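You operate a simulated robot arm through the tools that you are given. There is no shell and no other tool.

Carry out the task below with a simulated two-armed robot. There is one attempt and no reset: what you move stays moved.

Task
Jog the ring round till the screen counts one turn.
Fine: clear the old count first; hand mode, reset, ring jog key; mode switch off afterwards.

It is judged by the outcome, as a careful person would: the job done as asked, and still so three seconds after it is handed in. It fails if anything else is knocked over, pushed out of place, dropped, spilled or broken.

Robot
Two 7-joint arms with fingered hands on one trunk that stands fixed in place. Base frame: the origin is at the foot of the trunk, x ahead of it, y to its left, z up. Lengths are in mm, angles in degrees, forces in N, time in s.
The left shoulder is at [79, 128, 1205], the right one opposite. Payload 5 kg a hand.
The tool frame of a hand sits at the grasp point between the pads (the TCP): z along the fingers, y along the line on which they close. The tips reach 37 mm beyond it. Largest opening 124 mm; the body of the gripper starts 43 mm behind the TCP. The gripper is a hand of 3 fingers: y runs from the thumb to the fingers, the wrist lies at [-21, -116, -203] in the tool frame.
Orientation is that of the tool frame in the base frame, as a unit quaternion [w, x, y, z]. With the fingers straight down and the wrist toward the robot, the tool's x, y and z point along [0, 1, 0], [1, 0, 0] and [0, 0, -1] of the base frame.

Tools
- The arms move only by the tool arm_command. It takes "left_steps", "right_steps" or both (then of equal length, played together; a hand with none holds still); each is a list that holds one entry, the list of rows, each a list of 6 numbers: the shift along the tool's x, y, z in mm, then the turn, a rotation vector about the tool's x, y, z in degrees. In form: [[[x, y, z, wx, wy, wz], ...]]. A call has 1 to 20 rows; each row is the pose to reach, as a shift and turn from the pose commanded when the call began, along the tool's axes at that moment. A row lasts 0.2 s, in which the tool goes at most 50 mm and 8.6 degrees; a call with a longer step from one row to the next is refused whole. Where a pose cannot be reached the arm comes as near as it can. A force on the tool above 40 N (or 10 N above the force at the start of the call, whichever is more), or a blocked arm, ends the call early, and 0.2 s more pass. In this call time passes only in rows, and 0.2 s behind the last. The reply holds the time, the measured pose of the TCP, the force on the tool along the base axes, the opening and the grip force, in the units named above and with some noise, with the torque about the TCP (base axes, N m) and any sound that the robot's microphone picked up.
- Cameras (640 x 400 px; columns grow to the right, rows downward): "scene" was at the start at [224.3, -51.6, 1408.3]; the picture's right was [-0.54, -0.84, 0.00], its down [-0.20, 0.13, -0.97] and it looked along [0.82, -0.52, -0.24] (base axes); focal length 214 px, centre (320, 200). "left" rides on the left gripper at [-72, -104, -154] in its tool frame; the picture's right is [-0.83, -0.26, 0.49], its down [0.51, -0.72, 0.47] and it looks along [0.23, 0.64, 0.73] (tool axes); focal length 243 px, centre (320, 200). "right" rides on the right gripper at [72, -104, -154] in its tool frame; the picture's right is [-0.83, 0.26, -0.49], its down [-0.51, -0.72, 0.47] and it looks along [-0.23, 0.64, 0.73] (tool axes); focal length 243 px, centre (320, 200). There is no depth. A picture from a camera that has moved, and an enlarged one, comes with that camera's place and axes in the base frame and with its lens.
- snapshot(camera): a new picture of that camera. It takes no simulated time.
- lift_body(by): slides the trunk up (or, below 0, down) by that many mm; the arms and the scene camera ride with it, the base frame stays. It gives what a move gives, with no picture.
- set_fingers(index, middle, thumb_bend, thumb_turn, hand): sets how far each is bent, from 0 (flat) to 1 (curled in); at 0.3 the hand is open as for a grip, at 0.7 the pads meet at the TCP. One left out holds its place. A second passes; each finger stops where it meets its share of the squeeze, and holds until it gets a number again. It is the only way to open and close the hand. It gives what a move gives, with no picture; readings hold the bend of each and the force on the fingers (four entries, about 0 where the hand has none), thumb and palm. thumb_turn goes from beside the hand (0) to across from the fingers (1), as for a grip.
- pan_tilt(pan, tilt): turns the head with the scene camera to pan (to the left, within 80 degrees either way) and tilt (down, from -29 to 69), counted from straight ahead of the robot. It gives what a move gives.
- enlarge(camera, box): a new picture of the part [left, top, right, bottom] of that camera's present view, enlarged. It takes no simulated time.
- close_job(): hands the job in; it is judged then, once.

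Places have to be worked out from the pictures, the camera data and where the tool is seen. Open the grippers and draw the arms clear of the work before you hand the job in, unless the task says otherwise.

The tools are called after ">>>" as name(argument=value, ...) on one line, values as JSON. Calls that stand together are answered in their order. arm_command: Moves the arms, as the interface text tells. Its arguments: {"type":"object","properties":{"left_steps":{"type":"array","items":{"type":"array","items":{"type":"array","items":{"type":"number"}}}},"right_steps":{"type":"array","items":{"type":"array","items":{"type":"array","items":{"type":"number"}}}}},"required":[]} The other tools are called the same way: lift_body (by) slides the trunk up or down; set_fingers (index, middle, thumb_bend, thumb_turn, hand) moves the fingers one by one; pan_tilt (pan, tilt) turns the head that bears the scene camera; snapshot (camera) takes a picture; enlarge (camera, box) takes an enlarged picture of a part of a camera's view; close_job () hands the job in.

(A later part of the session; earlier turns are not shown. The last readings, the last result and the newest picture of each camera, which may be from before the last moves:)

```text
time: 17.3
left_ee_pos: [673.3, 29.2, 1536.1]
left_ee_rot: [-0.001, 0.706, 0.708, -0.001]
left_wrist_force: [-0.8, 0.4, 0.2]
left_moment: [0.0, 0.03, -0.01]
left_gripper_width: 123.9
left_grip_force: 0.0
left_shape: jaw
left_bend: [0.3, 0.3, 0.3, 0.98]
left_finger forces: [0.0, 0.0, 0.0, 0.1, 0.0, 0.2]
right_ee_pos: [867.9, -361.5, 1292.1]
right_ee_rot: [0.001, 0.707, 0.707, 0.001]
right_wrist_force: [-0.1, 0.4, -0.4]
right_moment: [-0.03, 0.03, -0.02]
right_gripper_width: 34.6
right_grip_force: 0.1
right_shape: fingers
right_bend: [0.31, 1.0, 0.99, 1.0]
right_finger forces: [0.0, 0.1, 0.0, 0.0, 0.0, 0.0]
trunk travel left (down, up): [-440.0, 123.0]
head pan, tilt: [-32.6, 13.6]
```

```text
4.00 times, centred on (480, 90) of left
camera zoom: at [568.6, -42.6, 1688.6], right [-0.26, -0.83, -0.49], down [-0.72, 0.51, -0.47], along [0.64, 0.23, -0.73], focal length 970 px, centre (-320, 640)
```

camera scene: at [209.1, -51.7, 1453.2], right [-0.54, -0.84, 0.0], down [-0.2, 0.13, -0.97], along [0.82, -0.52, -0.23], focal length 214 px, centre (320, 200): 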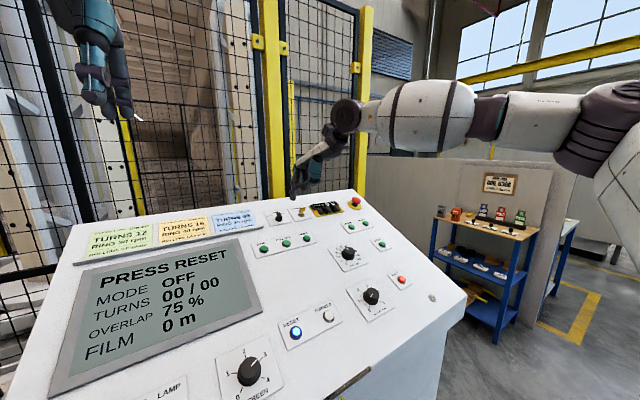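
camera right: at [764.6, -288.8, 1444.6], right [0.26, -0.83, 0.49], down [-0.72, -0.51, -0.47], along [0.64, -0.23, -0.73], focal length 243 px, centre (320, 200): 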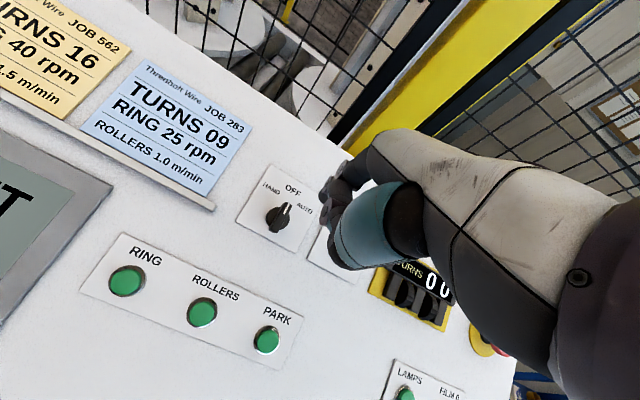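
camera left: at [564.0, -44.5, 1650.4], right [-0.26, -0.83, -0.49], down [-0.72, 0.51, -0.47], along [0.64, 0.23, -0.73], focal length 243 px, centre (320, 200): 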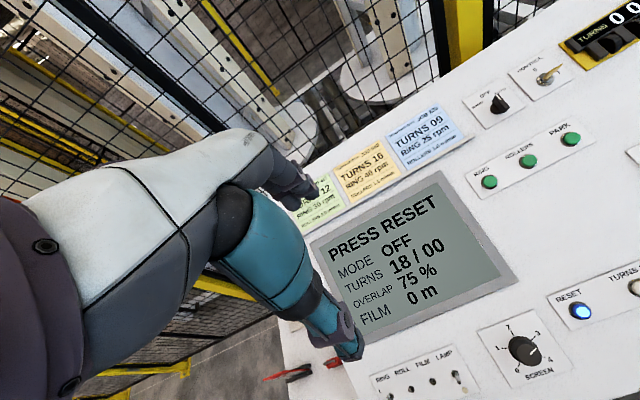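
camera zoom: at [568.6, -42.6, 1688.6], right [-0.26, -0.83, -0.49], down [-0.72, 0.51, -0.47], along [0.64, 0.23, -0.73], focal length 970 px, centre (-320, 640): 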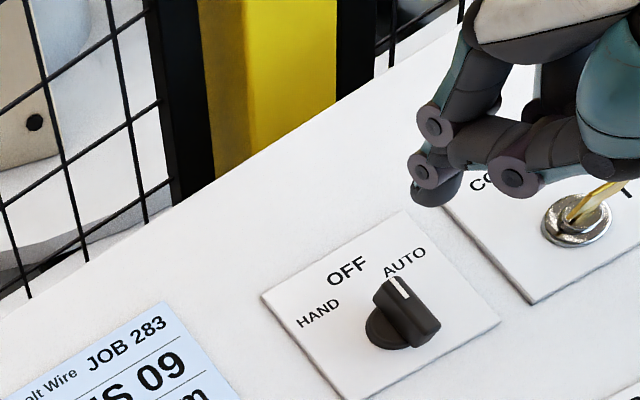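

Relative to the knob centre, the tip is about (+12,-26,+56) mm. I'll lower beside the ridge with a small correction, stopping about 15 mm short for a check.

>>> arm_command(right_steps=[[[1, -3, 15, 0, 0, 0], [2, -6, 30, 0, 0, 0]]])

>>> enlarge(camera="scene", box=[245, 175, 341, 235])

>>> enlarge(camera="left", box=[400, 40, 560, 140])

>>> enlarge(camera="right", box=[230, 140, 390, 240])

```text
time: 17.9
left_ee_pos: [670.0, 28.4, 1536.5]
left_ee_rot: [-0.001, 0.707, 0.708, 0.0]
left_wrist_force: [-0.6, -0.5, -0.2]
left_moment: [0.0, 0.06, -0.02]
left_gripper_width: 124.2
left_grip_force: 0.0
left_shape: jaw
left_bend: [0.3, 0.3, 0.3, 0.98]
left_finger forces: [0.1, 0.1, 0.0, 0.0, 0.0, 0.0]
right_ee_pos: [861.4, -363.1, 1263.1]
right_ee_rot: [0.001, 0.707, 0.708, 0.001]
right_wrist_force: [-0.2, 0.6, 0.2]
right_moment: [-0.04, 0.04, -0.02]
right_gripper_width: 34.7
right_grip_force: 0.0
right_shape: fingers
right_bend: [0.31, 1.0, 0.99, 1.0]
right_finger forces: [0.1, 0.0, 0.0, 0.0, 0.0, 0.0]
trunk travel left (down, up): [-440.0, 123.0]
head pan, tilt: [-32.6, 13.6]
```

```text
6.67 times, centred on (293, 205) of scene
camera zoom: at [212.4, -51.6, 1452.5], right [-0.54, -0.84, 0.0], down [-0.2, 0.13, -0.97], along [0.82, -0.52, -0.24], focal length 1430 px, centre (500, 167)
```

zoom: 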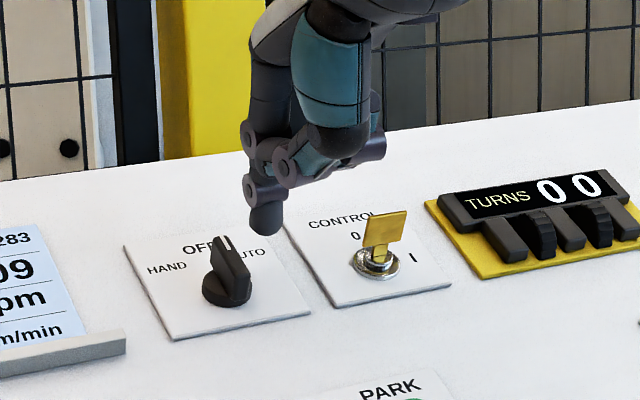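

```text
4.00 times, centred on (480, 90) of left
camera zoom: at [566.6, -43.7, 1689.4], right [-0.26, -0.83, -0.49], down [-0.72, 0.51, -0.47], along [0.64, 0.23, -0.73], focal length 970 px, centre (-320, 640)
```

zoom: 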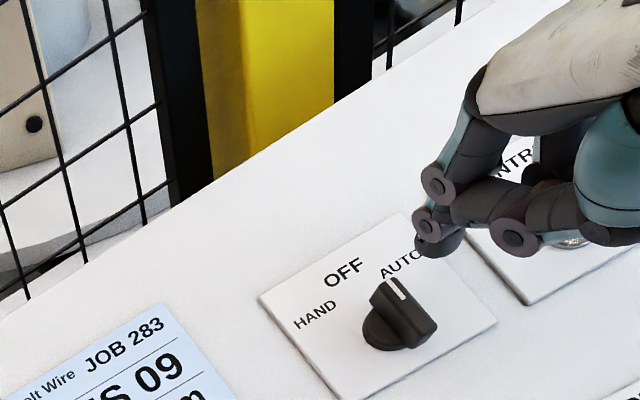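

```text
4.00 times, centred on (310, 190) of right
camera zoom: at [757.8, -290.0, 1415.9], right [0.26, -0.83, 0.49], down [-0.72, -0.51, -0.47], along [0.64, -0.23, -0.73], focal length 970 px, centre (360, 240)
```

zoom: 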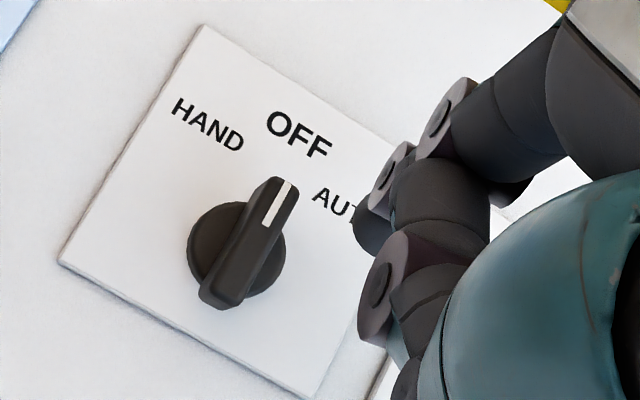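

The right hand camera gives a clear view: the tip is about 26 mm right of the knob centre and 27 mm proud of it. I'll descend 17 mm beside the ridge.

>>> arm_command(right_steps=[[[0, 1.5, 8, 0, 0, 0], [0, 2.6, 17, 0, 0, 0]]])

>>> enlarge(camera="scene", box=[245, 175, 341, 235])

>>> enlarge(camera="left", box=[400, 40, 560, 140])

>>> enlarge(camera="right", box=[230, 140, 390, 240])

```text
time: 18.5
left_ee_pos: [670.0, 27.1, 1537.0]
left_ee_rot: [-0.001, 0.707, 0.707, -0.001]
left_wrist_force: [-0.3, 0.3, 0.4]
left_moment: [-0.02, 0.03, 0.0]
left_gripper_width: 124.0
left_grip_force: 0.1
left_shape: jaw
left_bend: [0.3, 0.3, 0.3, 0.98]
left_finger forces: [0.0, 0.0, 0.1, 0.0, 0.0, 0.0]
right_ee_pos: [864.2, -361.3, 1248.3]
right_ee_rot: [0.002, 0.706, 0.708, 0.001]
right_wrist_force: [-0.3, -0.5, 0.2]
right_moment: [0.02, 0.02, -0.01]
right_gripper_width: 34.4
right_grip_force: 0.1
right_shape: fingers
right_bend: [0.31, 1.0, 0.99, 1.0]
right_finger forces: [0.0, 0.1, 0.0, 0.0, 0.1, 0.1]
trunk travel left (down, up): [-440.0, 123.0]
head pan, tilt: [-32.6, 13.6]
```

```text
6.67 times, centred on (293, 205) of scene
camera zoom: at [211.9, -51.8, 1452.6], right [-0.54, -0.84, 0.0], down [-0.2, 0.13, -0.97], along [0.82, -0.52, -0.24], focal length 1430 px, centre (500, 167)
```

zoom: 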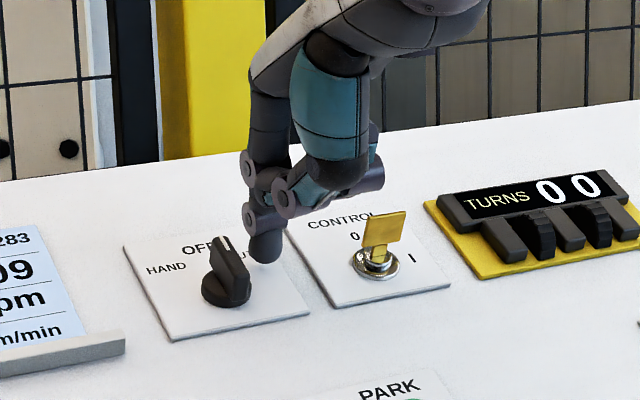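

```text
4.00 times, centred on (480, 90) of left
camera zoom: at [566.0, -44.0, 1689.7], right [-0.26, -0.83, -0.49], down [-0.72, 0.51, -0.47], along [0.64, 0.23, -0.73], focal length 970 px, centre (-320, 640)
```

zoom: 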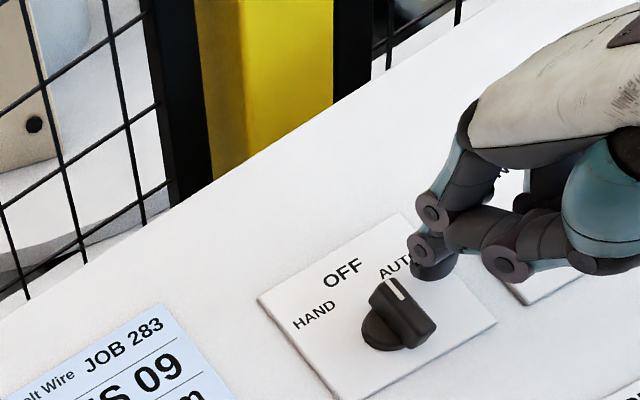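

```text
4.00 times, centred on (310, 190) of right
camera zoom: at [759.1, -289.8, 1399.7], right [0.26, -0.83, 0.49], down [-0.72, -0.51, -0.47], along [0.64, -0.23, -0.73], focal length 970 px, centre (360, 240)
```

zoom: 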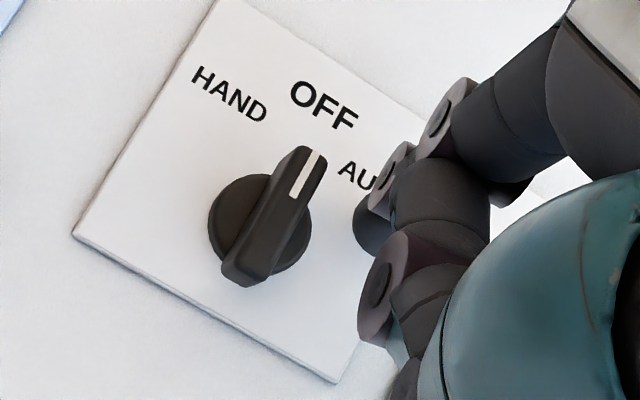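

The tip is just right of the ridge's upper part. I'll lower 5 mm more and push left along an arc for about 30° of knob turn, then look.

>>> arm_command(right_steps=[[[0, -1.3, 4.8, 0, 0, 0], [4, -1.3, 4.8, 0, 0, 0], [8, -1.3, 4.8, 0, 0, 0], [11, 2, 3.4, 0, 0, 0], [15, 4.4, 2.4, 0, 0, 0]]])

>>> enlarge(camera="scene", box=[245, 175, 341, 235])

>>> enlarge(camera="left", box=[400, 40, 560, 140])

>>> enlarge(camera="right", box=[230, 140, 390, 240])

```text
time: 19.7
left_ee_pos: [669.9, 29.0, 1538.0]
left_ee_rot: [-0.001, 0.707, 0.708, 0.0]
left_wrist_force: [-0.4, 0.2, 0.1]
left_moment: [0.0, 0.04, -0.02]
left_gripper_width: 123.7
left_grip_force: 0.2
left_shape: jaw
left_bend: [0.3, 0.3, 0.3, 0.98]
left_finger forces: [0.0, 0.1, 0.0, 0.0, 0.1, 0.0]
right_ee_pos: [866.4, -348.4, 1245.6]
right_ee_rot: [0.002, 0.707, 0.707, 0.002]
right_wrist_force: [-0.3, -0.1, 0.0]
right_moment: [-0.04, -0.01, -0.04]
right_gripper_width: 34.2
right_grip_force: 0.3
right_shape: fingers
right_bend: [0.31, 1.0, 0.99, 1.0]
right_finger forces: [0.1, 0.1, 0.1, 0.0, 0.0, 0.0]
trunk travel left (down, up): [-440.0, 123.0]
head pan, tilt: [-32.6, 13.6]
```

```text
6.67 times, centred on (293, 205) of scene
camera zoom: at [211.1, -51.5, 1452.8], right [-0.54, -0.84, 0.0], down [-0.2, 0.13, -0.97], along [0.82, -0.52, -0.24], focal length 1430 px, centre (500, 167)
```

zoom: 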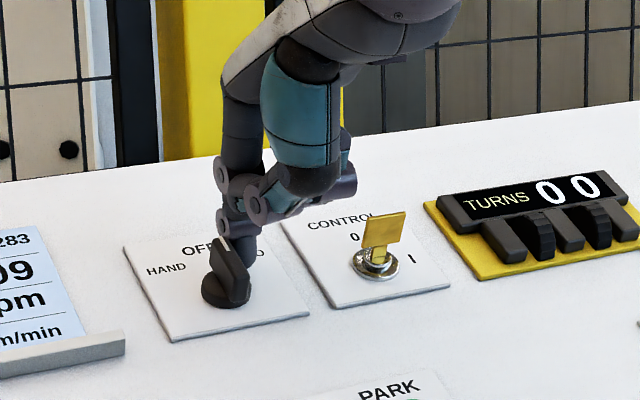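

```text
4.00 times, centred on (480, 90) of left
camera zoom: at [565.0, -43.6, 1690.1], right [-0.26, -0.83, -0.49], down [-0.72, 0.51, -0.47], along [0.64, 0.23, -0.73], focal length 970 px, centre (-320, 640)
```

zoom: 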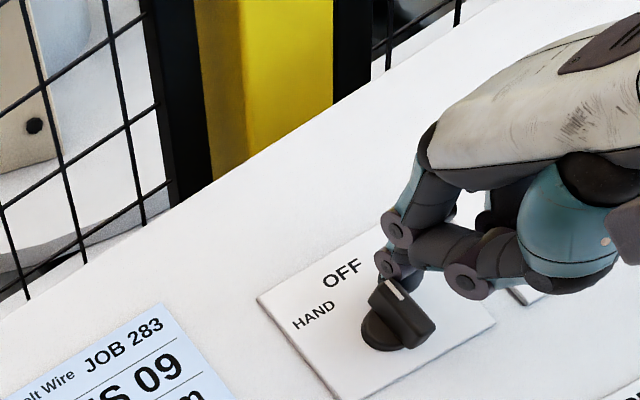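

```text
4.00 times, centred on (310, 190) of right
camera zoom: at [762.6, -276.0, 1397.4], right [0.26, -0.83, 0.49], down [-0.72, -0.51, -0.47], along [0.64, -0.23, -0.73], focal length 970 px, centre (360, 240)
```

zoom: 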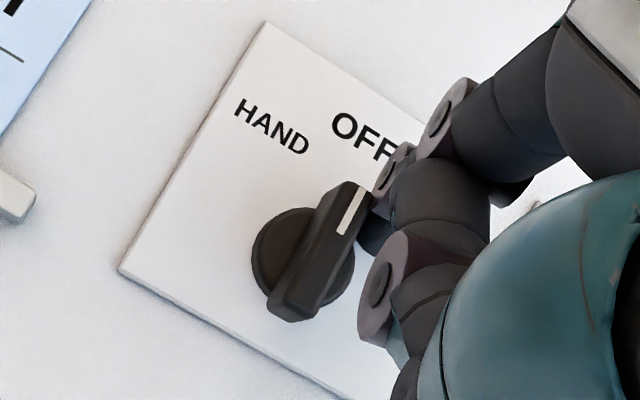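

No contact force yet; the fingertip is alongside the ridge's upper end, just about touching. I'll continue the arc to the left in small steps.

>>> arm_command(right_steps=[[[3, 1.5, -0.6, 0, 0, 0], [6.2, 3.5, -1.4, 0, 0, 0], [10.2, 5, -2, 0, 0, 0], [14.3, 5.6, -2.2, 0, 0, 0]]])

>>> enlarge(camera="scene", box=[245, 175, 341, 235])

>>> enlarge(camera="left", box=[400, 40, 560, 140])

>>> enlarge(camera="right", box=[230, 140, 390, 240])

```text
time: 20.7
left_ee_pos: [669.1, 27.8, 1536.4]
left_ee_rot: [0.0, 0.707, 0.708, -0.001]
left_wrist_force: [-0.1, 0.7, 0.3]
left_moment: [-0.01, -0.01, 0.02]
left_gripper_width: 123.6
left_grip_force: 0.1
left_shape: jaw
left_bend: [0.3, 0.3, 0.3, 0.98]
left_finger forces: [0.1, 0.0, 0.0, 0.0, 0.0, 0.0]
right_ee_pos: [872.8, -331.5, 1248.2]
right_ee_rot: [0.002, 0.707, 0.707, 0.003]
right_wrist_force: [-0.5, -0.4, -0.2]
right_moment: [-0.04, 0.05, 0.01]
right_gripper_width: 34.0
right_grip_force: 0.1
right_shape: fingers
right_bend: [0.31, 1.0, 0.99, 1.0]
right_finger forces: [0.0, 0.0, 0.0, 0.0, 0.0, 0.0]
trunk travel left (down, up): [-440.0, 123.0]
head pan, tilt: [-32.6, 13.6]
```

```text
6.67 times, centred on (293, 205) of scene
camera zoom: at [210.7, -51.5, 1452.9], right [-0.54, -0.84, 0.0], down [-0.2, 0.13, -0.97], along [0.82, -0.52, -0.24], focal length 1430 px, centre (500, 167)
```

zoom: 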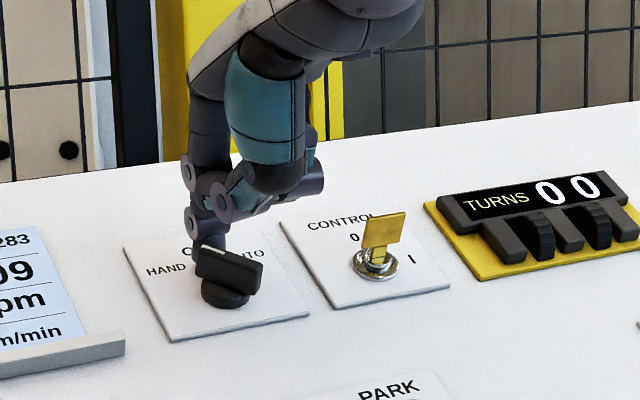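

```text
4.00 times, centred on (480, 90) of left
camera zoom: at [564.5, -43.6, 1690.3], right [-0.26, -0.83, -0.49], down [-0.72, 0.51, -0.47], along [0.64, 0.23, -0.73], focal length 970 px, centre (-320, 640)
```

zoom: 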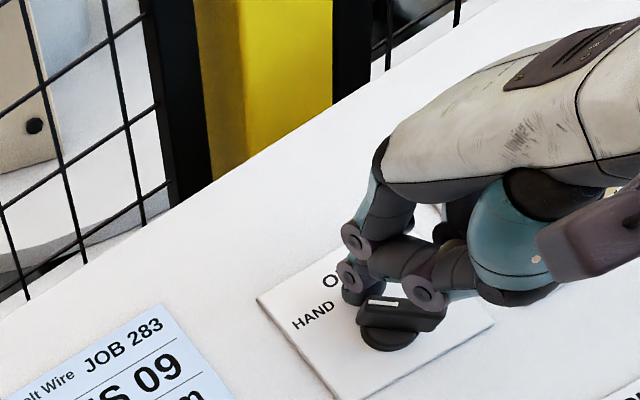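

```text
4.00 times, centred on (310, 190) of right
camera zoom: at [767.3, -259.7, 1400.4], right [0.26, -0.83, 0.49], down [-0.72, -0.51, -0.47], along [0.64, -0.23, -0.73], focal length 970 px, centre (360, 240)
```

zoom: 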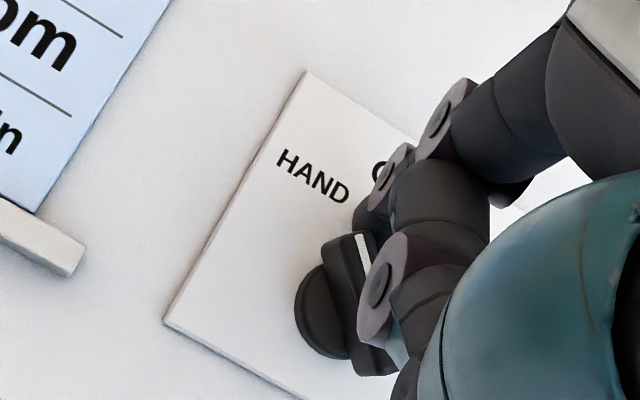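

The knob has swung to the left, pointing toward HAND. I'll check the screen readout.

>>> snapshot(camera="scene")

>>> enlarge(camera="scene", box=[40, 230, 280, 390])

```text
taken
camera scene: at [210.7, -51.5, 1452.9], right [-0.54, -0.84, 0.0], down [-0.2, 0.13, -0.97], along [0.82, -0.52, -0.24], focal length 214 px, centre (320, 200)
```

scene: 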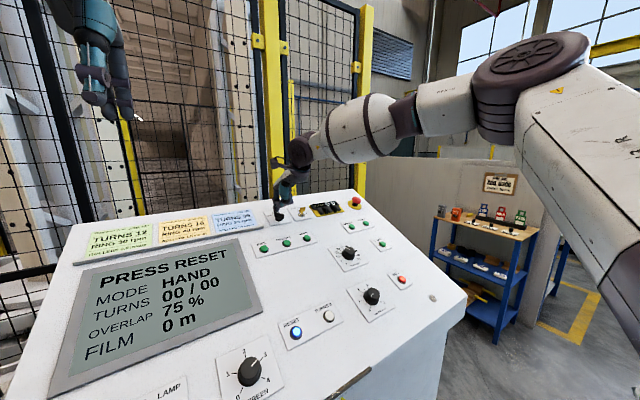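

```text
2.50 times, centred on (160, 310) of scene
camera zoom: at [210.7, -51.5, 1452.9], right [-0.54, -0.84, 0.0], down [-0.2, 0.13, -0.97], along [0.82, -0.52, -0.24], focal length 536 px, centre (720, -75)
```

zoom: 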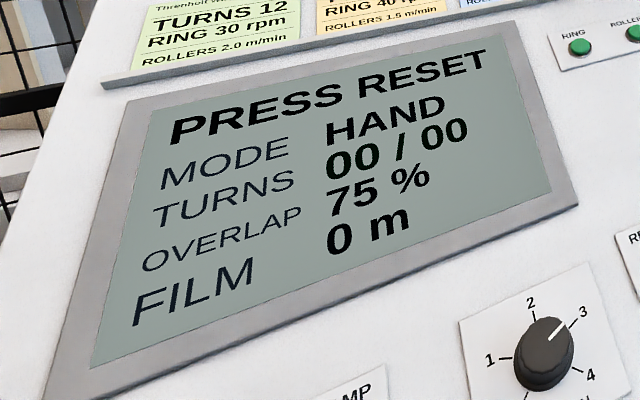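

Mode shows HAND. I'll lift the fingertip clear, draw back, and raise the trunk again for the RESET press.

>>> arm_command(right_steps=[[[0, 1, -30, 0, 0, 0], [0, 0, -70, 0, 0, 0], [0, -35, -90, 0, 0, 0], [0, -80, -95, 0, 0, 0], [0, -125, -100, 0, 0, 0], [0, -170, -100, 0, 0, 0]]])

>>> lift_body(by=120)

>>> snapshot(camera="scene")

```text
time: 22.1
left_ee_pos: [664.1, 26.9, 1540.3]
left_ee_rot: [0.0, 0.707, 0.708, 0.001]
left_wrist_force: [0.1, -0.6, 0.9]
left_moment: [0.05, -0.04, 0.04]
left_gripper_width: 124.0
left_grip_force: 0.0
left_shape: jaw
left_bend: [0.3, 0.3, 0.3, 0.98]
left_finger forces: [0.1, 0.0, 0.1, 0.0, 0.1, 0.0]
right_ee_pos: [696.4, -333.5, 1346.9]
right_ee_rot: [0.001, 0.707, 0.707, 0.003]
right_wrist_force: [-0.1, -1.0, 1.0]
right_moment: [0.04, -0.05, 0.02]
right_gripper_width: 34.2
right_grip_force: 0.0
right_shape: fingers
right_bend: [0.31, 1.0, 0.99, 1.0]
right_finger forces: [0.0, 0.0, 0.0, 0.1, 0.0, 0.0]
trunk travel left (down, up): [-440.0, 123.0]
head pan, tilt: [-32.6, 13.6]
```

```text
time: 23.6
left_ee_pos: [672.0, 28.6, 1653.2]
left_ee_rot: [-0.002, 0.707, 0.707, -0.002]
left_wrist_force: [0.2, 0.0, -0.5]
left_moment: [0.0, 0.0, 0.01]
left_gripper_width: 123.8
left_grip_force: 0.1
left_shape: jaw
left_bend: [0.3, 0.3, 0.3, 0.98]
left_finger forces: [0.1, 0.0, 0.0, 0.0, 0.0, 0.0]
right_ee_pos: [704.1, -332.8, 1464.7]
right_ee_rot: [0.0, 0.707, 0.708, 0.0]
right_wrist_force: [-0.2, 0.8, -0.1]
right_moment: [-0.02, 0.01, 0.01]
right_gripper_width: 34.2
right_grip_force: 0.0
right_shape: fingers
right_bend: [0.31, 1.0, 0.99, 1.0]
right_finger forces: [0.0, 0.0, 0.0, 0.0, 0.1, 0.1]
trunk travel left (down, up): [-560.0, 3.0]
head pan, tilt: [-32.6, 13.6]
```

```text
taken
camera scene: at [112.1, -51.6, 1597.1], right [-0.54, -0.84, 0.0], down [-0.2, 0.13, -0.97], along [0.82, -0.52, -0.24], focal length 214 px, centre (320, 200)
```

scene: 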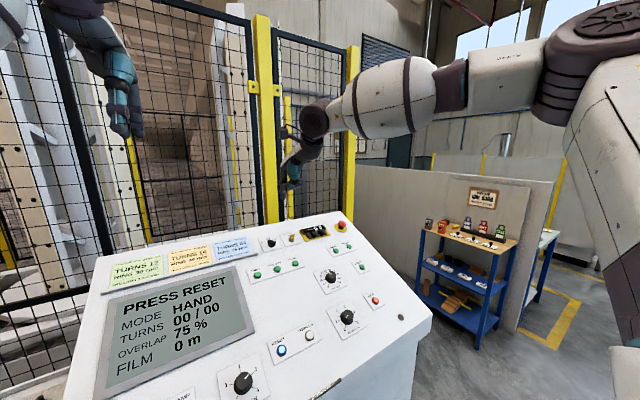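

I'll move back and down to a point about 80 mm above RESET, yawed 25°.

>>> arm_command(right_steps=[[[7.9, -20.5, 32.4, 0, 0, -2.8], [15.7, -41, 64.8, 0, 0, -5.6], [23.6, -61.4, 97.2, 0, 0, -8.3], [31.5, -81.9, 129.6, 0, 0, -11.1], [39.3, -102.4, 162, 0, 0, -13.9], [47.2, -122.9, 194.5, 0, 0, -16.7], [55.1, -143.3, 226.9, 0, 0, -19.4], [62.9, -163.8, 259.3, 0, 0, -22.2], [70.8, -184.3, 291.7, 0, 0, -25]]])

>>> enlarge(camera="right", box=[200, 130, 400, 255])

>>> enlarge(camera="scene", box=[230, 270, 350, 370])

```text
time: 25.6
left_ee_pos: [669.1, 26.9, 1657.8]
left_ee_rot: [0.0, 0.706, 0.708, -0.001]
left_wrist_force: [-0.4, 0.3, -0.5]
left_moment: [-0.03, 0.01, -0.01]
left_gripper_width: 123.7
left_grip_force: 0.0
left_shape: jaw
left_bend: [0.3, 0.3, 0.3, 0.98]
left_finger forces: [0.1, 0.0, 0.0, 0.0, 0.1, 0.1]
right_ee_pos: [520.3, -262.2, 1176.9]
right_ee_rot: [0.001, 0.537, 0.844, 0.002]
right_wrist_force: [0.4, -0.1, 0.7]
right_moment: [0.0, 0.0, 0.01]
right_gripper_width: 34.2
right_grip_force: 0.0
right_shape: fingers
right_bend: [0.31, 1.0, 0.99, 1.0]
right_finger forces: [0.0, 0.0, 0.0, 0.1, 0.0, 0.0]
trunk travel left (down, up): [-560.0, 3.0]
head pan, tilt: [-32.6, 13.6]
```

```text
3.20 times, centred on (300, 192) of right
camera zoom: at [394.6, -241.7, 1329.7], right [0.59, -0.64, 0.49], down [-0.44, -0.76, -0.47], along [0.68, 0.06, -0.73], focal length 776 px, centre (384, 224)
```

zoom: 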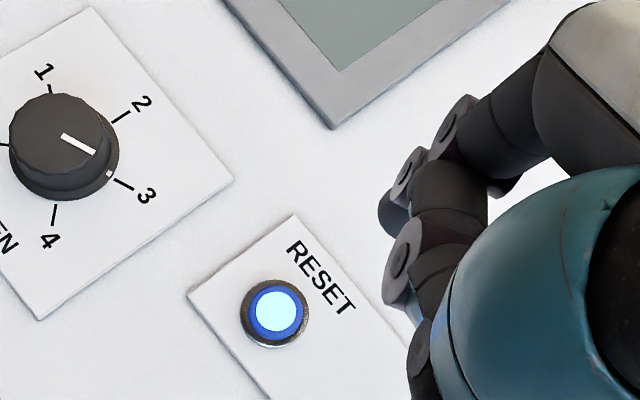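

```text
4.00 times, centred on (290, 320) of scene
camera zoom: at [110.3, -52.5, 1597.6], right [-0.54, -0.84, 0.0], down [-0.2, 0.13, -0.97], along [0.82, -0.52, -0.24], focal length 858 px, centre (440, -280)
```

zoom: 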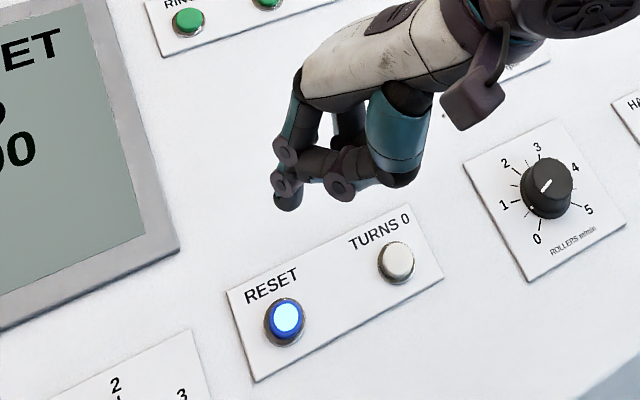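

RESET is directly below the tip, at about (572,-220). Pressing down in steps.

>>> arm_command(right_steps=[[[0, 0, 35, 0, 0, 0], [0, 0, 68, 0, 0, 0], [0, 0, 77, 0, 0, 0], [0, 0, 82, 0, 0, 0], [0, 0, 86, 0, 0, 0], [0, 0, 89, 0, 0, 0], [0, 0, 92, 0, 0, 0]]])

>>> snapshot(camera="scene")

```text
time: 27.2
left_ee_pos: [664.8, 27.6, 1660.0]
left_ee_rot: [0.001, 0.706, 0.708, 0.001]
left_wrist_force: [-0.9, 1.1, 0.6]
left_moment: [-0.01, -0.01, -0.02]
left_gripper_width: 123.7
left_grip_force: 0.0
left_shape: jaw
left_bend: [0.3, 0.3, 0.3, 0.98]
left_finger forces: [0.0, 0.0, 0.0, 0.0, 0.0, 0.1]
right_ee_pos: [519.9, -260.1, 1085.8]
right_ee_rot: [0.004, 0.537, 0.844, 0.004]
right_wrist_force: [-6.2, -4.3, 24.3]
right_moment: [0.75, -1.32, -0.02]
right_gripper_width: 34.3
right_grip_force: 12.6
right_shape: fingers
right_bend: [0.31, 1.0, 0.99, 1.0]
right_finger forces: [24.8, 0.0, 0.0, 0.0, 0.0, 0.0]
trunk travel left (down, up): [-560.0, 3.0]
head pan, tilt: [-32.6, 13.6]
heard: click
```

```text
taken
camera scene: at [106.0, -51.4, 1598.4], right [-0.54, -0.84, 0.0], down [-0.2, 0.13, -0.97], along [0.82, -0.52, -0.23], focal length 214 px, centre (320, 200)
```

scene: 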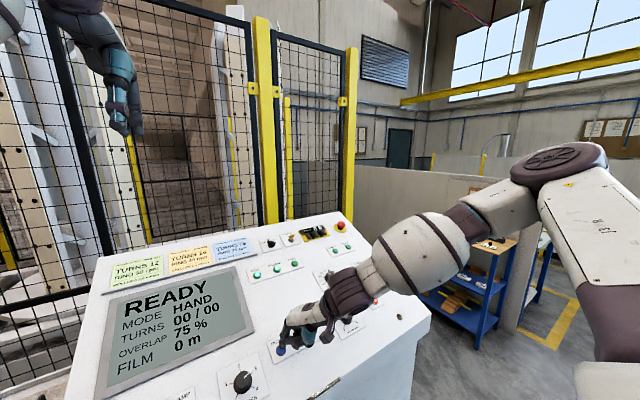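

The screen reads READY in HAND mode, 00/00. I'll rise and move to hover over the RING jog key at about (804,-229,1159).

>>> arm_command(right_steps=[[[0, 0, -40, 0, 0, 0], [0, 0, -85, 0, 0, 0], [0, 0, -130, 0, 0, 0], [-17.6, 34.5, -145, 0, 0, 0], [-35.1, 68.9, -160, 0, 0, 0], [-52.7, 103.4, -165, 0, 0, 0], [-70.3, 137.9, -165, 0, 0, 0], [-87.8, 172.3, -165, 0, 0, 0], [-105.4, 206.8, -165, 0, 0, 0]]])

>>> enlarge(camera="right", box=[200, 130, 400, 255])

>>> enlarge(camera="scene", box=[210, 215, 330, 290])

>>> enlarge(camera="left", box=[400, 60, 600, 185])

```text
time: 29.2
left_ee_pos: [670.3, 27.5, 1655.7]
left_ee_rot: [-0.001, 0.707, 0.707, -0.001]
left_wrist_force: [0.3, 0.0, 0.4]
left_moment: [-0.03, 0.04, -0.02]
left_gripper_width: 123.9
left_grip_force: 0.0
left_shape: jaw
left_bend: [0.3, 0.3, 0.3, 0.98]
left_finger forces: [0.0, 0.0, 0.1, 0.0, 0.0, 0.0]
right_ee_pos: [749.1, -271.7, 1246.4]
right_ee_rot: [0.002, 0.538, 0.843, 0.0]
right_wrist_force: [0.6, 1.4, -0.1]
right_moment: [-0.03, 0.03, -0.01]
right_gripper_width: 33.9
right_grip_force: 0.1
right_shape: fingers
right_bend: [0.31, 1.0, 0.99, 1.0]
right_finger forces: [0.0, 0.1, 0.0, 0.0, 0.1, 0.0]
trunk travel left (down, up): [-560.0, 3.0]
head pan, tilt: [-32.6, 13.6]
```

```text
3.20 times, centred on (300, 192) of right
camera zoom: at [623.7, -249.5, 1398.8], right [0.59, -0.64, 0.49], down [-0.44, -0.77, -0.47], along [0.68, 0.06, -0.73], focal length 776 px, centre (384, 224)
```

zoom: 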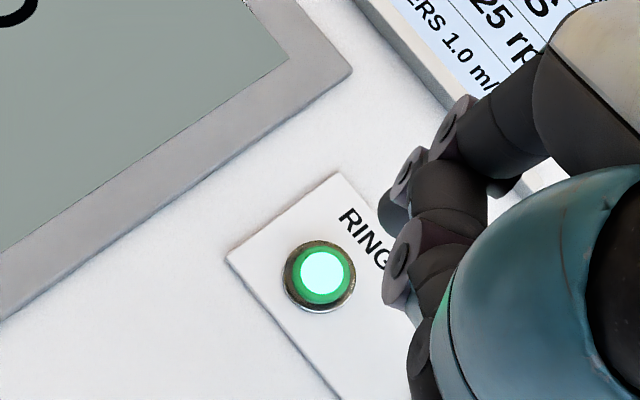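

```text
5.33 times, centred on (270, 252) of scene
camera zoom: at [111.6, -51.4, 1597.5], right [-0.54, -0.84, 0.0], down [-0.2, 0.13, -0.97], along [0.82, -0.52, -0.24], focal length 1144 px, centre (587, -80)
```

zoom: 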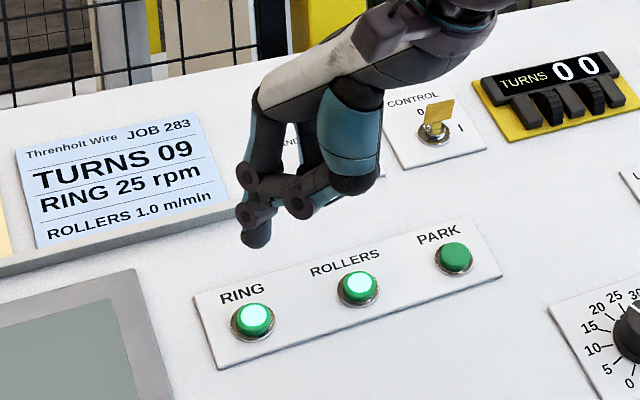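

```text
3.20 times, centred on (500, 122) of left
camera zoom: at [566.5, -43.6, 1809.3], right [-0.26, -0.83, -0.49], down [-0.72, 0.51, -0.47], along [0.64, 0.23, -0.73], focal length 776 px, centre (-256, 448)
```

zoom: 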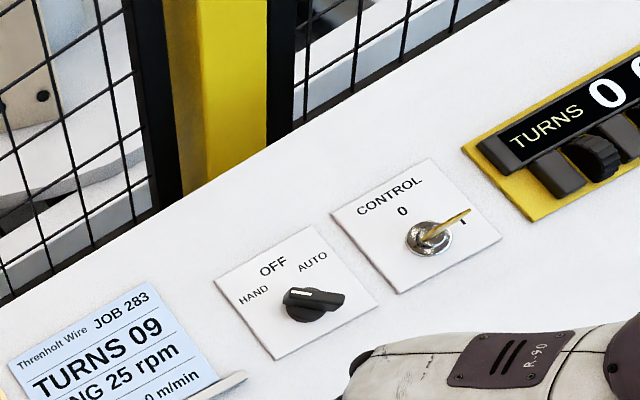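

RING is lit and lies at about (805,-230,1158), with the tip about 55 mm above it. I'll lower to just above it first.

>>> arm_command(right_steps=[[[-0.8, 1.6, 20, 0, 0, 0], [-1.5, 3.2, 40, 0, 0, 0], [-1.5, 3.2, 44, 0, 0, 0]]])

>>> enlarge(camera="right", box=[200, 130, 400, 255])

>>> enlarge(camera="scene", box=[210, 215, 330, 290])

```text
time: 30.0
left_ee_pos: [667.7, 28.1, 1657.7]
left_ee_rot: [0.0, 0.707, 0.707, 0.0]
left_wrist_force: [-0.2, 0.2, 0.4]
left_moment: [-0.06, -0.04, 0.0]
left_gripper_width: 124.2
left_grip_force: 0.1
left_shape: jaw
left_bend: [0.3, 0.3, 0.3, 0.98]
left_finger forces: [0.1, 0.0, 0.1, 0.0, 0.0, 0.0]
right_ee_pos: [753.6, -269.4, 1204.1]
right_ee_rot: [0.002, 0.537, 0.844, 0.002]
right_wrist_force: [-0.9, 0.3, -0.3]
right_moment: [0.01, 0.03, 0.01]
right_gripper_width: 34.2
right_grip_force: 0.0
right_shape: fingers
right_bend: [0.31, 1.0, 0.99, 1.0]
right_finger forces: [0.1, 0.0, 0.1, 0.0, 0.0, 0.0]
trunk travel left (down, up): [-560.0, 3.0]
head pan, tilt: [-32.6, 13.6]
```

```text
3.20 times, centred on (300, 192) of right
camera zoom: at [628.5, -248.4, 1356.0], right [0.59, -0.64, 0.5], down [-0.44, -0.77, -0.47], along [0.68, 0.06, -0.73], focal length 776 px, centre (384, 224)
```

zoom: 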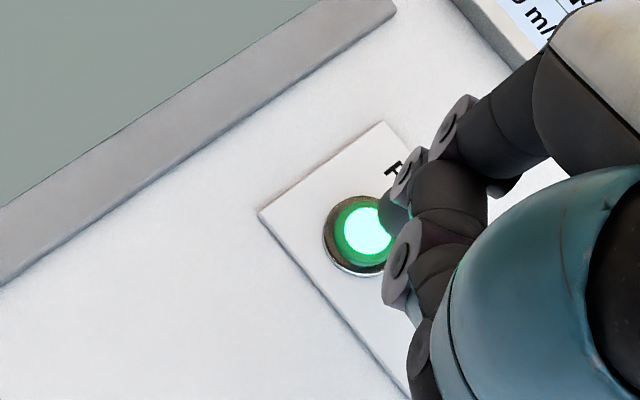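

```text
5.33 times, centred on (270, 252) of scene
camera zoom: at [109.6, -51.5, 1597.7], right [-0.54, -0.84, 0.0], down [-0.2, 0.13, -0.97], along [0.82, -0.52, -0.24], focal length 1144 px, centre (587, -80)
```

zoom: 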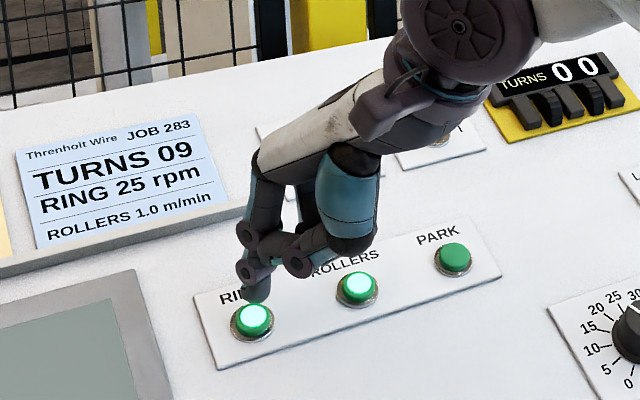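

The tip sits just above RING. I'll press gently until a click.

>>> arm_command(right_steps=[[[0, 0, 5, 0, 0, 0], [0, 0, 9, 0, 0, 0], [0, 0, 12, 0, 0, 0], [0, 0, 14, 0, 0, 0], [0, 0, 16, 0, 0, 0]]])

>>> snapshot(camera="scene")

```text
time: 31.2
left_ee_pos: [666.3, 27.7, 1659.0]
left_ee_rot: [0.001, 0.707, 0.707, 0.001]
left_wrist_force: [0.5, 0.5, -0.4]
left_moment: [0.03, -0.01, -0.02]
left_gripper_width: 123.6
left_grip_force: 0.1
left_shape: jaw
left_bend: [0.3, 0.3, 0.3, 0.98]
left_finger forces: [0.1, 0.0, 0.0, 0.0, 0.0, 0.0]
right_ee_pos: [753.7, -269.3, 1191.9]
right_ee_rot: [0.004, 0.537, 0.844, 0.003]
right_wrist_force: [-1.2, -1.6, 11.3]
right_moment: [0.32, -0.67, -0.05]
right_gripper_width: 34.2
right_grip_force: 5.5
right_shape: fingers
right_bend: [0.31, 1.0, 0.99, 1.0]
right_finger forces: [10.8, 0.0, 0.0, 0.0, 0.0, 0.0]
trunk travel left (down, up): [-560.0, 3.0]
head pan, tilt: [-32.6, 13.6]
heard: click
```

```text
taken
camera scene: at [107.0, -51.5, 1598.1], right [-0.54, -0.84, 0.0], down [-0.2, 0.13, -0.97], along [0.82, -0.52, -0.23], focal length 214 px, centre (320, 200)
```

scene: 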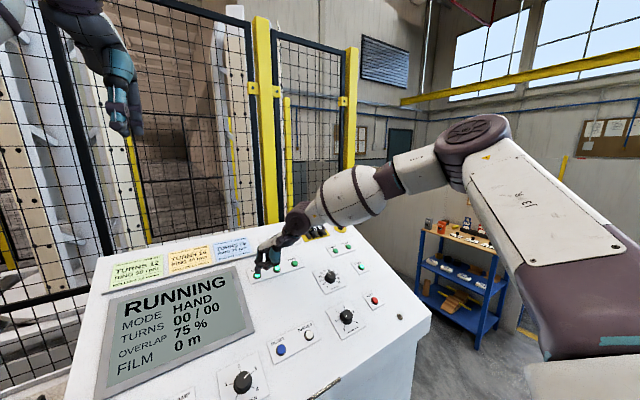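

The screen says RUNNING, 00/00. I'll keep holding in short stretches and watch the count.

>>> arm_command(right_steps=[[[0, 0, 0, 0, 0, 0], [0, 0, 0, 0, 0, 0]]])

>>> enlarge(camera="scene", box=[90, 220, 330, 390])

```text
time: 31.8
left_ee_pos: [666.5, 27.8, 1659.6]
left_ee_rot: [0.001, 0.706, 0.708, 0.001]
left_wrist_force: [0.8, 0.7, 0.8]
left_moment: [0.01, -0.01, -0.02]
left_gripper_width: 123.7
left_grip_force: 0.0
left_shape: jaw
left_bend: [0.3, 0.3, 0.3, 0.98]
left_finger forces: [0.0, 0.0, 0.0, 0.1, 0.1, 0.0]
right_ee_pos: [751.8, -268.9, 1192.5]
right_ee_rot: [0.004, 0.537, 0.844, 0.003]
right_wrist_force: [-2.8, -3.5, 16.3]
right_moment: [0.51, -1.03, -0.1]
right_gripper_width: 34.2
right_grip_force: 8.9
right_shape: fingers
right_bend: [0.31, 1.0, 0.99, 1.0]
right_finger forces: [16.4, 0.0, 0.1, 0.0, 0.0, 0.0]
trunk travel left (down, up): [-560.0, 3.0]
head pan, tilt: [-32.6, 13.6]
```

```text
2.35 times, centred on (210, 305) of scene
camera zoom: at [106.8, -51.4, 1598.1], right [-0.54, -0.84, 0.0], down [-0.2, 0.13, -0.97], along [0.82, -0.52, -0.23], focal length 505 px, centre (579, -47)
```

zoom: 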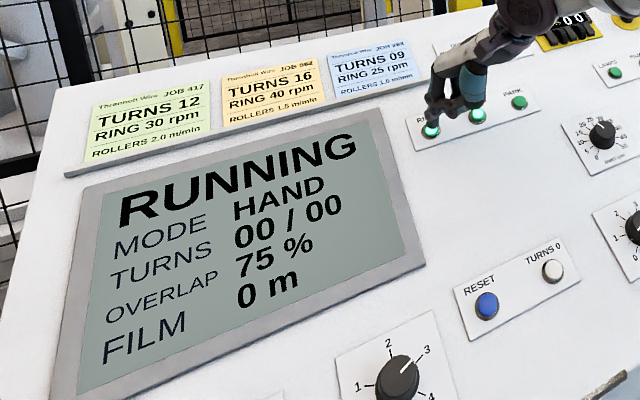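

Still RUNNING with 00 turns counted. I'll hold another short stretch.

>>> arm_command(right_steps=[[[0, 0, 0, 0, 0, 0], [0, 0, 0, 0, 0, 0], [0, 0, 0, 0, 0, 0]]])

>>> enlarge(camera="scene", box=[90, 220, 330, 390])

```text
time: 32.6
left_ee_pos: [665.1, 28.0, 1659.5]
left_ee_rot: [0.0, 0.707, 0.707, 0.001]
left_wrist_force: [-1.2, 0.1, 0.2]
left_moment: [0.02, 0.0, -0.02]
left_gripper_width: 124.0
left_grip_force: 0.1
left_shape: jaw
left_bend: [0.3, 0.3, 0.3, 0.98]
left_finger forces: [0.0, 0.1, 0.0, 0.0, 0.0, 0.0]
right_ee_pos: [752.8, -268.6, 1192.0]
right_ee_rot: [0.003, 0.536, 0.844, 0.002]
right_wrist_force: [-3.8, -2.9, 20.9]
right_moment: [0.6, -1.18, -0.05]
right_gripper_width: 34.4
right_grip_force: 9.7
right_shape: fingers
right_bend: [0.31, 1.0, 0.99, 1.0]
right_finger forces: [19.7, 0.1, 0.0, 0.0, 0.0, 0.0]
trunk travel left (down, up): [-560.0, 3.0]
head pan, tilt: [-32.6, 13.6]
```

```text
2.35 times, centred on (210, 305) of scene
camera zoom: at [106.3, -51.4, 1598.0], right [-0.54, -0.84, 0.0], down [-0.2, 0.13, -0.97], along [0.82, -0.52, -0.23], focal length 505 px, centre (579, -47)
```

zoom: 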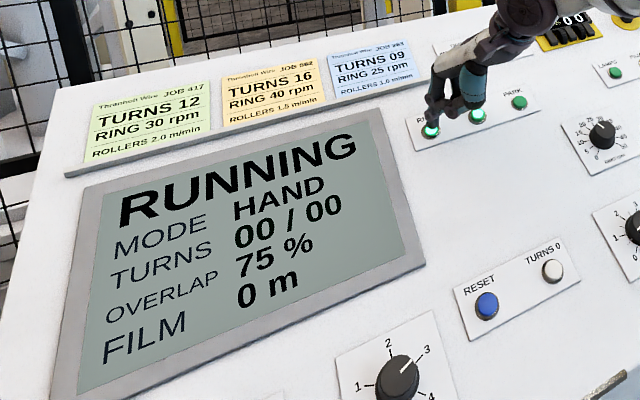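

Still 00 after roughly 2 s of running. Holding on in short stretches.

>>> arm_command(right_steps=[[[0, 0, 0, 0, 0, 0], [0, 0, 0, 0, 0, 0], [0, 0, 0, 0, 0, 0]]])

>>> enlarge(camera="scene", box=[90, 220, 330, 390])

```text
time: 33.4
left_ee_pos: [664.3, 29.0, 1658.9]
left_ee_rot: [0.001, 0.707, 0.708, 0.001]
left_wrist_force: [0.8, 0.0, 0.4]
left_moment: [0.01, -0.01, -0.03]
left_gripper_width: 124.0
left_grip_force: 0.1
left_shape: jaw
left_bend: [0.3, 0.3, 0.3, 0.98]
left_finger forces: [0.1, 0.0, 0.1, 0.0, 0.0, 0.1]
right_ee_pos: [752.6, -270.1, 1191.0]
right_ee_rot: [0.004, 0.536, 0.844, 0.002]
right_wrist_force: [-3.8, -4.0, 21.5]
right_moment: [0.71, -1.28, -0.1]
right_gripper_width: 34.5
right_grip_force: 10.3
right_shape: fingers
right_bend: [0.31, 1.0, 0.99, 1.0]
right_finger forces: [21.5, 0.0, 0.0, 0.0, 0.0, 0.1]
trunk travel left (down, up): [-560.0, 3.0]
head pan, tilt: [-32.6, 13.6]
```

```text
2.35 times, centred on (210, 305) of scene
camera zoom: at [106.0, -51.4, 1598.0], right [-0.54, -0.84, 0.0], down [-0.2, 0.13, -0.97], along [0.82, -0.52, -0.23], focal length 505 px, centre (579, -47)
```

zoom: 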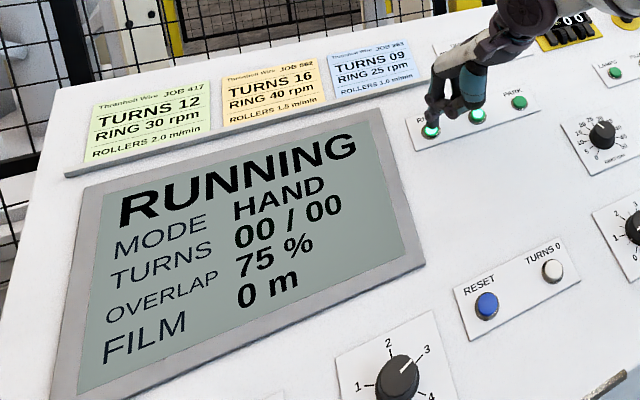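

The count is still 00, force steady at about 21 N. Continuing to hold.

>>> arm_command(right_steps=[[[0, 0, 0, 0, 0, 0], [0, 0, 0, 0, 0, 0], [0, 0, 0, 0, 0, 0]]])

>>> snapshot(camera="scene")

```text
time: 34.2
left_ee_pos: [663.8, 27.3, 1660.2]
left_ee_rot: [0.001, 0.707, 0.707, 0.0]
left_wrist_force: [0.0, -0.2, 0.0]
left_moment: [-0.02, -0.01, 0.01]
left_gripper_width: 123.9
left_grip_force: 0.1
left_shape: jaw
left_bend: [0.3, 0.3, 0.3, 0.98]
left_finger forces: [0.0, 0.0, 0.0, 0.0, 0.1, 0.0]
right_ee_pos: [752.2, -268.1, 1191.1]
right_ee_rot: [0.003, 0.537, 0.844, 0.002]
right_wrist_force: [-4.4, -2.5, 22.9]
right_moment: [0.69, -1.32, -0.06]
right_gripper_width: 34.7
right_grip_force: 10.5
right_shape: fingers
right_bend: [0.31, 1.0, 0.99, 1.0]
right_finger forces: [22.2, 0.1, 0.1, 0.0, 0.0, 0.1]
trunk travel left (down, up): [-560.0, 3.0]
head pan, tilt: [-32.6, 13.6]
```

```text
taken
camera scene: at [105.9, -51.3, 1598.0], right [-0.54, -0.84, 0.0], down [-0.2, 0.13, -0.97], along [0.82, -0.52, -0.23], focal length 214 px, centre (320, 200)
```

scene: 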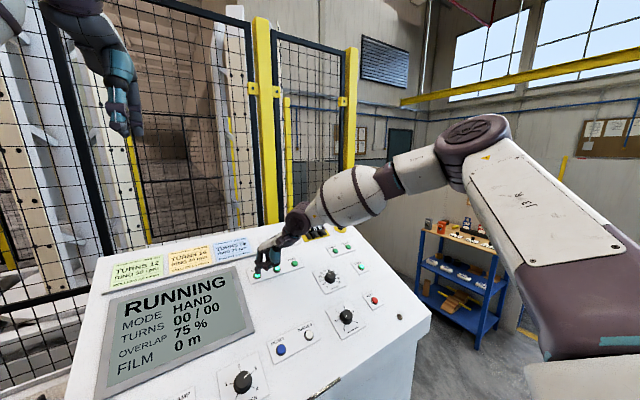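

Jogging is slow (more than 3 s per turn), so 1.2 s stretches are safe. Continuing to hold.

>>> arm_command(right_steps=[[[0, 0, 0, 0, 0, 0], [0, 0, 0, 0, 0, 0], [0, 0, 0, 0, 0, 0], [0, 0, 0, 0, 0, 0]]])

>>> enlarge(camera="scene", box=[90, 220, 330, 390])

```text
time: 35.2
left_ee_pos: [664.0, 29.0, 1658.8]
left_ee_rot: [0.0, 0.706, 0.708, 0.001]
left_wrist_force: [0.0, 0.2, -0.7]
left_moment: [0.0, 0.01, -0.02]
left_gripper_width: 123.6
left_grip_force: 0.0
left_shape: jaw
left_bend: [0.3, 0.3, 0.3, 0.98]
left_finger forces: [0.1, 0.1, 0.1, 0.1, 0.0, 0.1]
right_ee_pos: [751.4, -269.0, 1192.0]
right_ee_rot: [0.003, 0.536, 0.844, 0.002]
right_wrist_force: [-3.8, -2.9, 21.7]
right_moment: [0.7, -1.37, -0.08]
right_gripper_width: 34.7
right_grip_force: 11.6
right_shape: fingers
right_bend: [0.31, 1.0, 0.99, 1.0]
right_finger forces: [22.4, 0.1, 0.1, 0.0, 0.0, 0.0]
trunk travel left (down, up): [-560.0, 3.0]
head pan, tilt: [-32.6, 13.6]
```

```text
2.35 times, centred on (210, 305) of scene
camera zoom: at [105.9, -51.3, 1598.0], right [-0.54, -0.84, 0.0], down [-0.2, 0.13, -0.97], along [0.82, -0.52, -0.23], focal length 505 px, centre (579, -47)
```

zoom: 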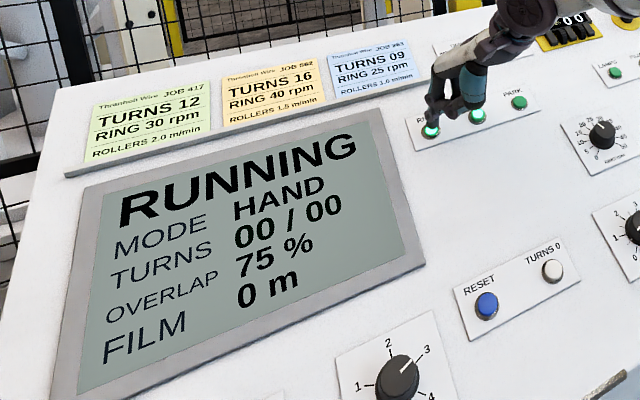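

Still 00 after about 4.5 s; it is still RUNNING. Holding on.

>>> arm_command(right_steps=[[[0, 0, 0, 0, 0, 0], [0, 0, 0, 0, 0, 0], [0, 0, 0, 0, 0, 0], [0, 0, 0, 0, 0, 0]]])

>>> enlarge(camera="scene", box=[90, 220, 330, 390])

```text
time: 36.2
left_ee_pos: [664.3, 29.4, 1660.0]
left_ee_rot: [0.0, 0.707, 0.708, 0.001]
left_wrist_force: [-0.8, -1.0, 0.1]
left_moment: [0.01, 0.0, -0.02]
left_gripper_width: 123.9
left_grip_force: 0.0
left_shape: jaw
left_bend: [0.3, 0.3, 0.3, 0.98]
left_finger forces: [0.0, 0.1, 0.0, 0.0, 0.0, 0.0]
right_ee_pos: [750.5, -267.9, 1191.7]
right_ee_rot: [0.004, 0.536, 0.844, 0.002]
right_wrist_force: [-4.1, -3.1, 22.3]
right_moment: [0.73, -1.38, -0.09]
right_gripper_width: 34.7
right_grip_force: 11.7
right_shape: fingers
right_bend: [0.31, 1.0, 0.99, 1.0]
right_finger forces: [22.7, 0.0, 0.0, 0.0, 0.0, 0.0]
trunk travel left (down, up): [-560.0, 3.0]
head pan, tilt: [-32.6, 13.6]
```

```text
2.35 times, centred on (210, 305) of scene
camera zoom: at [105.8, -51.3, 1598.0], right [-0.54, -0.84, 0.0], down [-0.2, 0.13, -0.97], along [0.82, -0.52, -0.23], focal length 505 px, centre (579, -47)
```

zoom: 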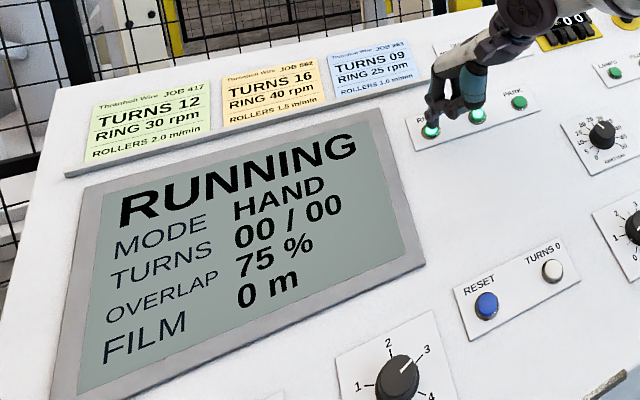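

Still running at 00 after about 5.5 s. Holding for another stretch.

>>> arm_command(right_steps=[[[0, 0, 0, 0, 0, 0], [0, 0, 0, 0, 0, 0], [0, 0, 0, 0, 0, 0], [0, 0, 0, 0, 0, 0], [0, 0, 0, 0, 0, 0]]])

>>> enlarge(camera="scene", box=[90, 220, 330, 390])

```text
time: 37.4
left_ee_pos: [663.5, 29.1, 1659.5]
left_ee_rot: [0.0, 0.706, 0.708, 0.001]
left_wrist_force: [0.4, -0.2, 0.7]
left_moment: [0.02, 0.0, 0.02]
left_gripper_width: 123.7
left_grip_force: 0.0
left_shape: jaw
left_bend: [0.3, 0.3, 0.3, 0.98]
left_finger forces: [0.0, 0.1, 0.1, 0.0, 0.0, 0.0]
right_ee_pos: [750.8, -269.2, 1192.2]
right_ee_rot: [0.004, 0.537, 0.844, 0.002]
right_wrist_force: [-4.9, -3.9, 22.8]
right_moment: [0.71, -1.38, -0.07]
right_gripper_width: 34.8
right_grip_force: 11.6
right_shape: fingers
right_bend: [0.31, 1.0, 0.99, 1.0]
right_finger forces: [22.7, 0.1, 0.0, 0.0, 0.1, 0.1]
trunk travel left (down, up): [-560.0, 3.0]
head pan, tilt: [-32.6, 13.6]
```

```text
2.35 times, centred on (210, 305) of scene
camera zoom: at [105.8, -51.3, 1598.0], right [-0.54, -0.84, 0.0], down [-0.2, 0.13, -0.97], along [0.82, -0.52, -0.23], focal length 505 px, centre (579, -47)
```

zoom: 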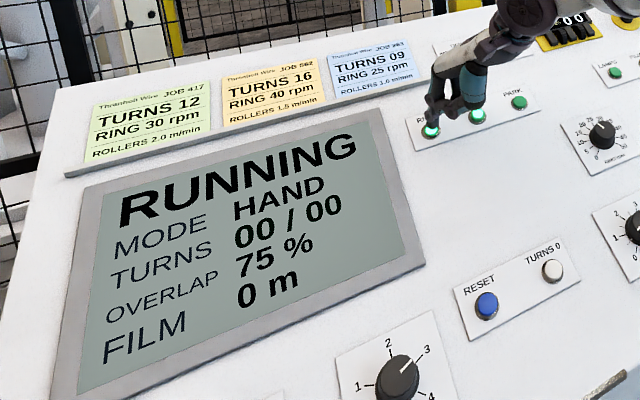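

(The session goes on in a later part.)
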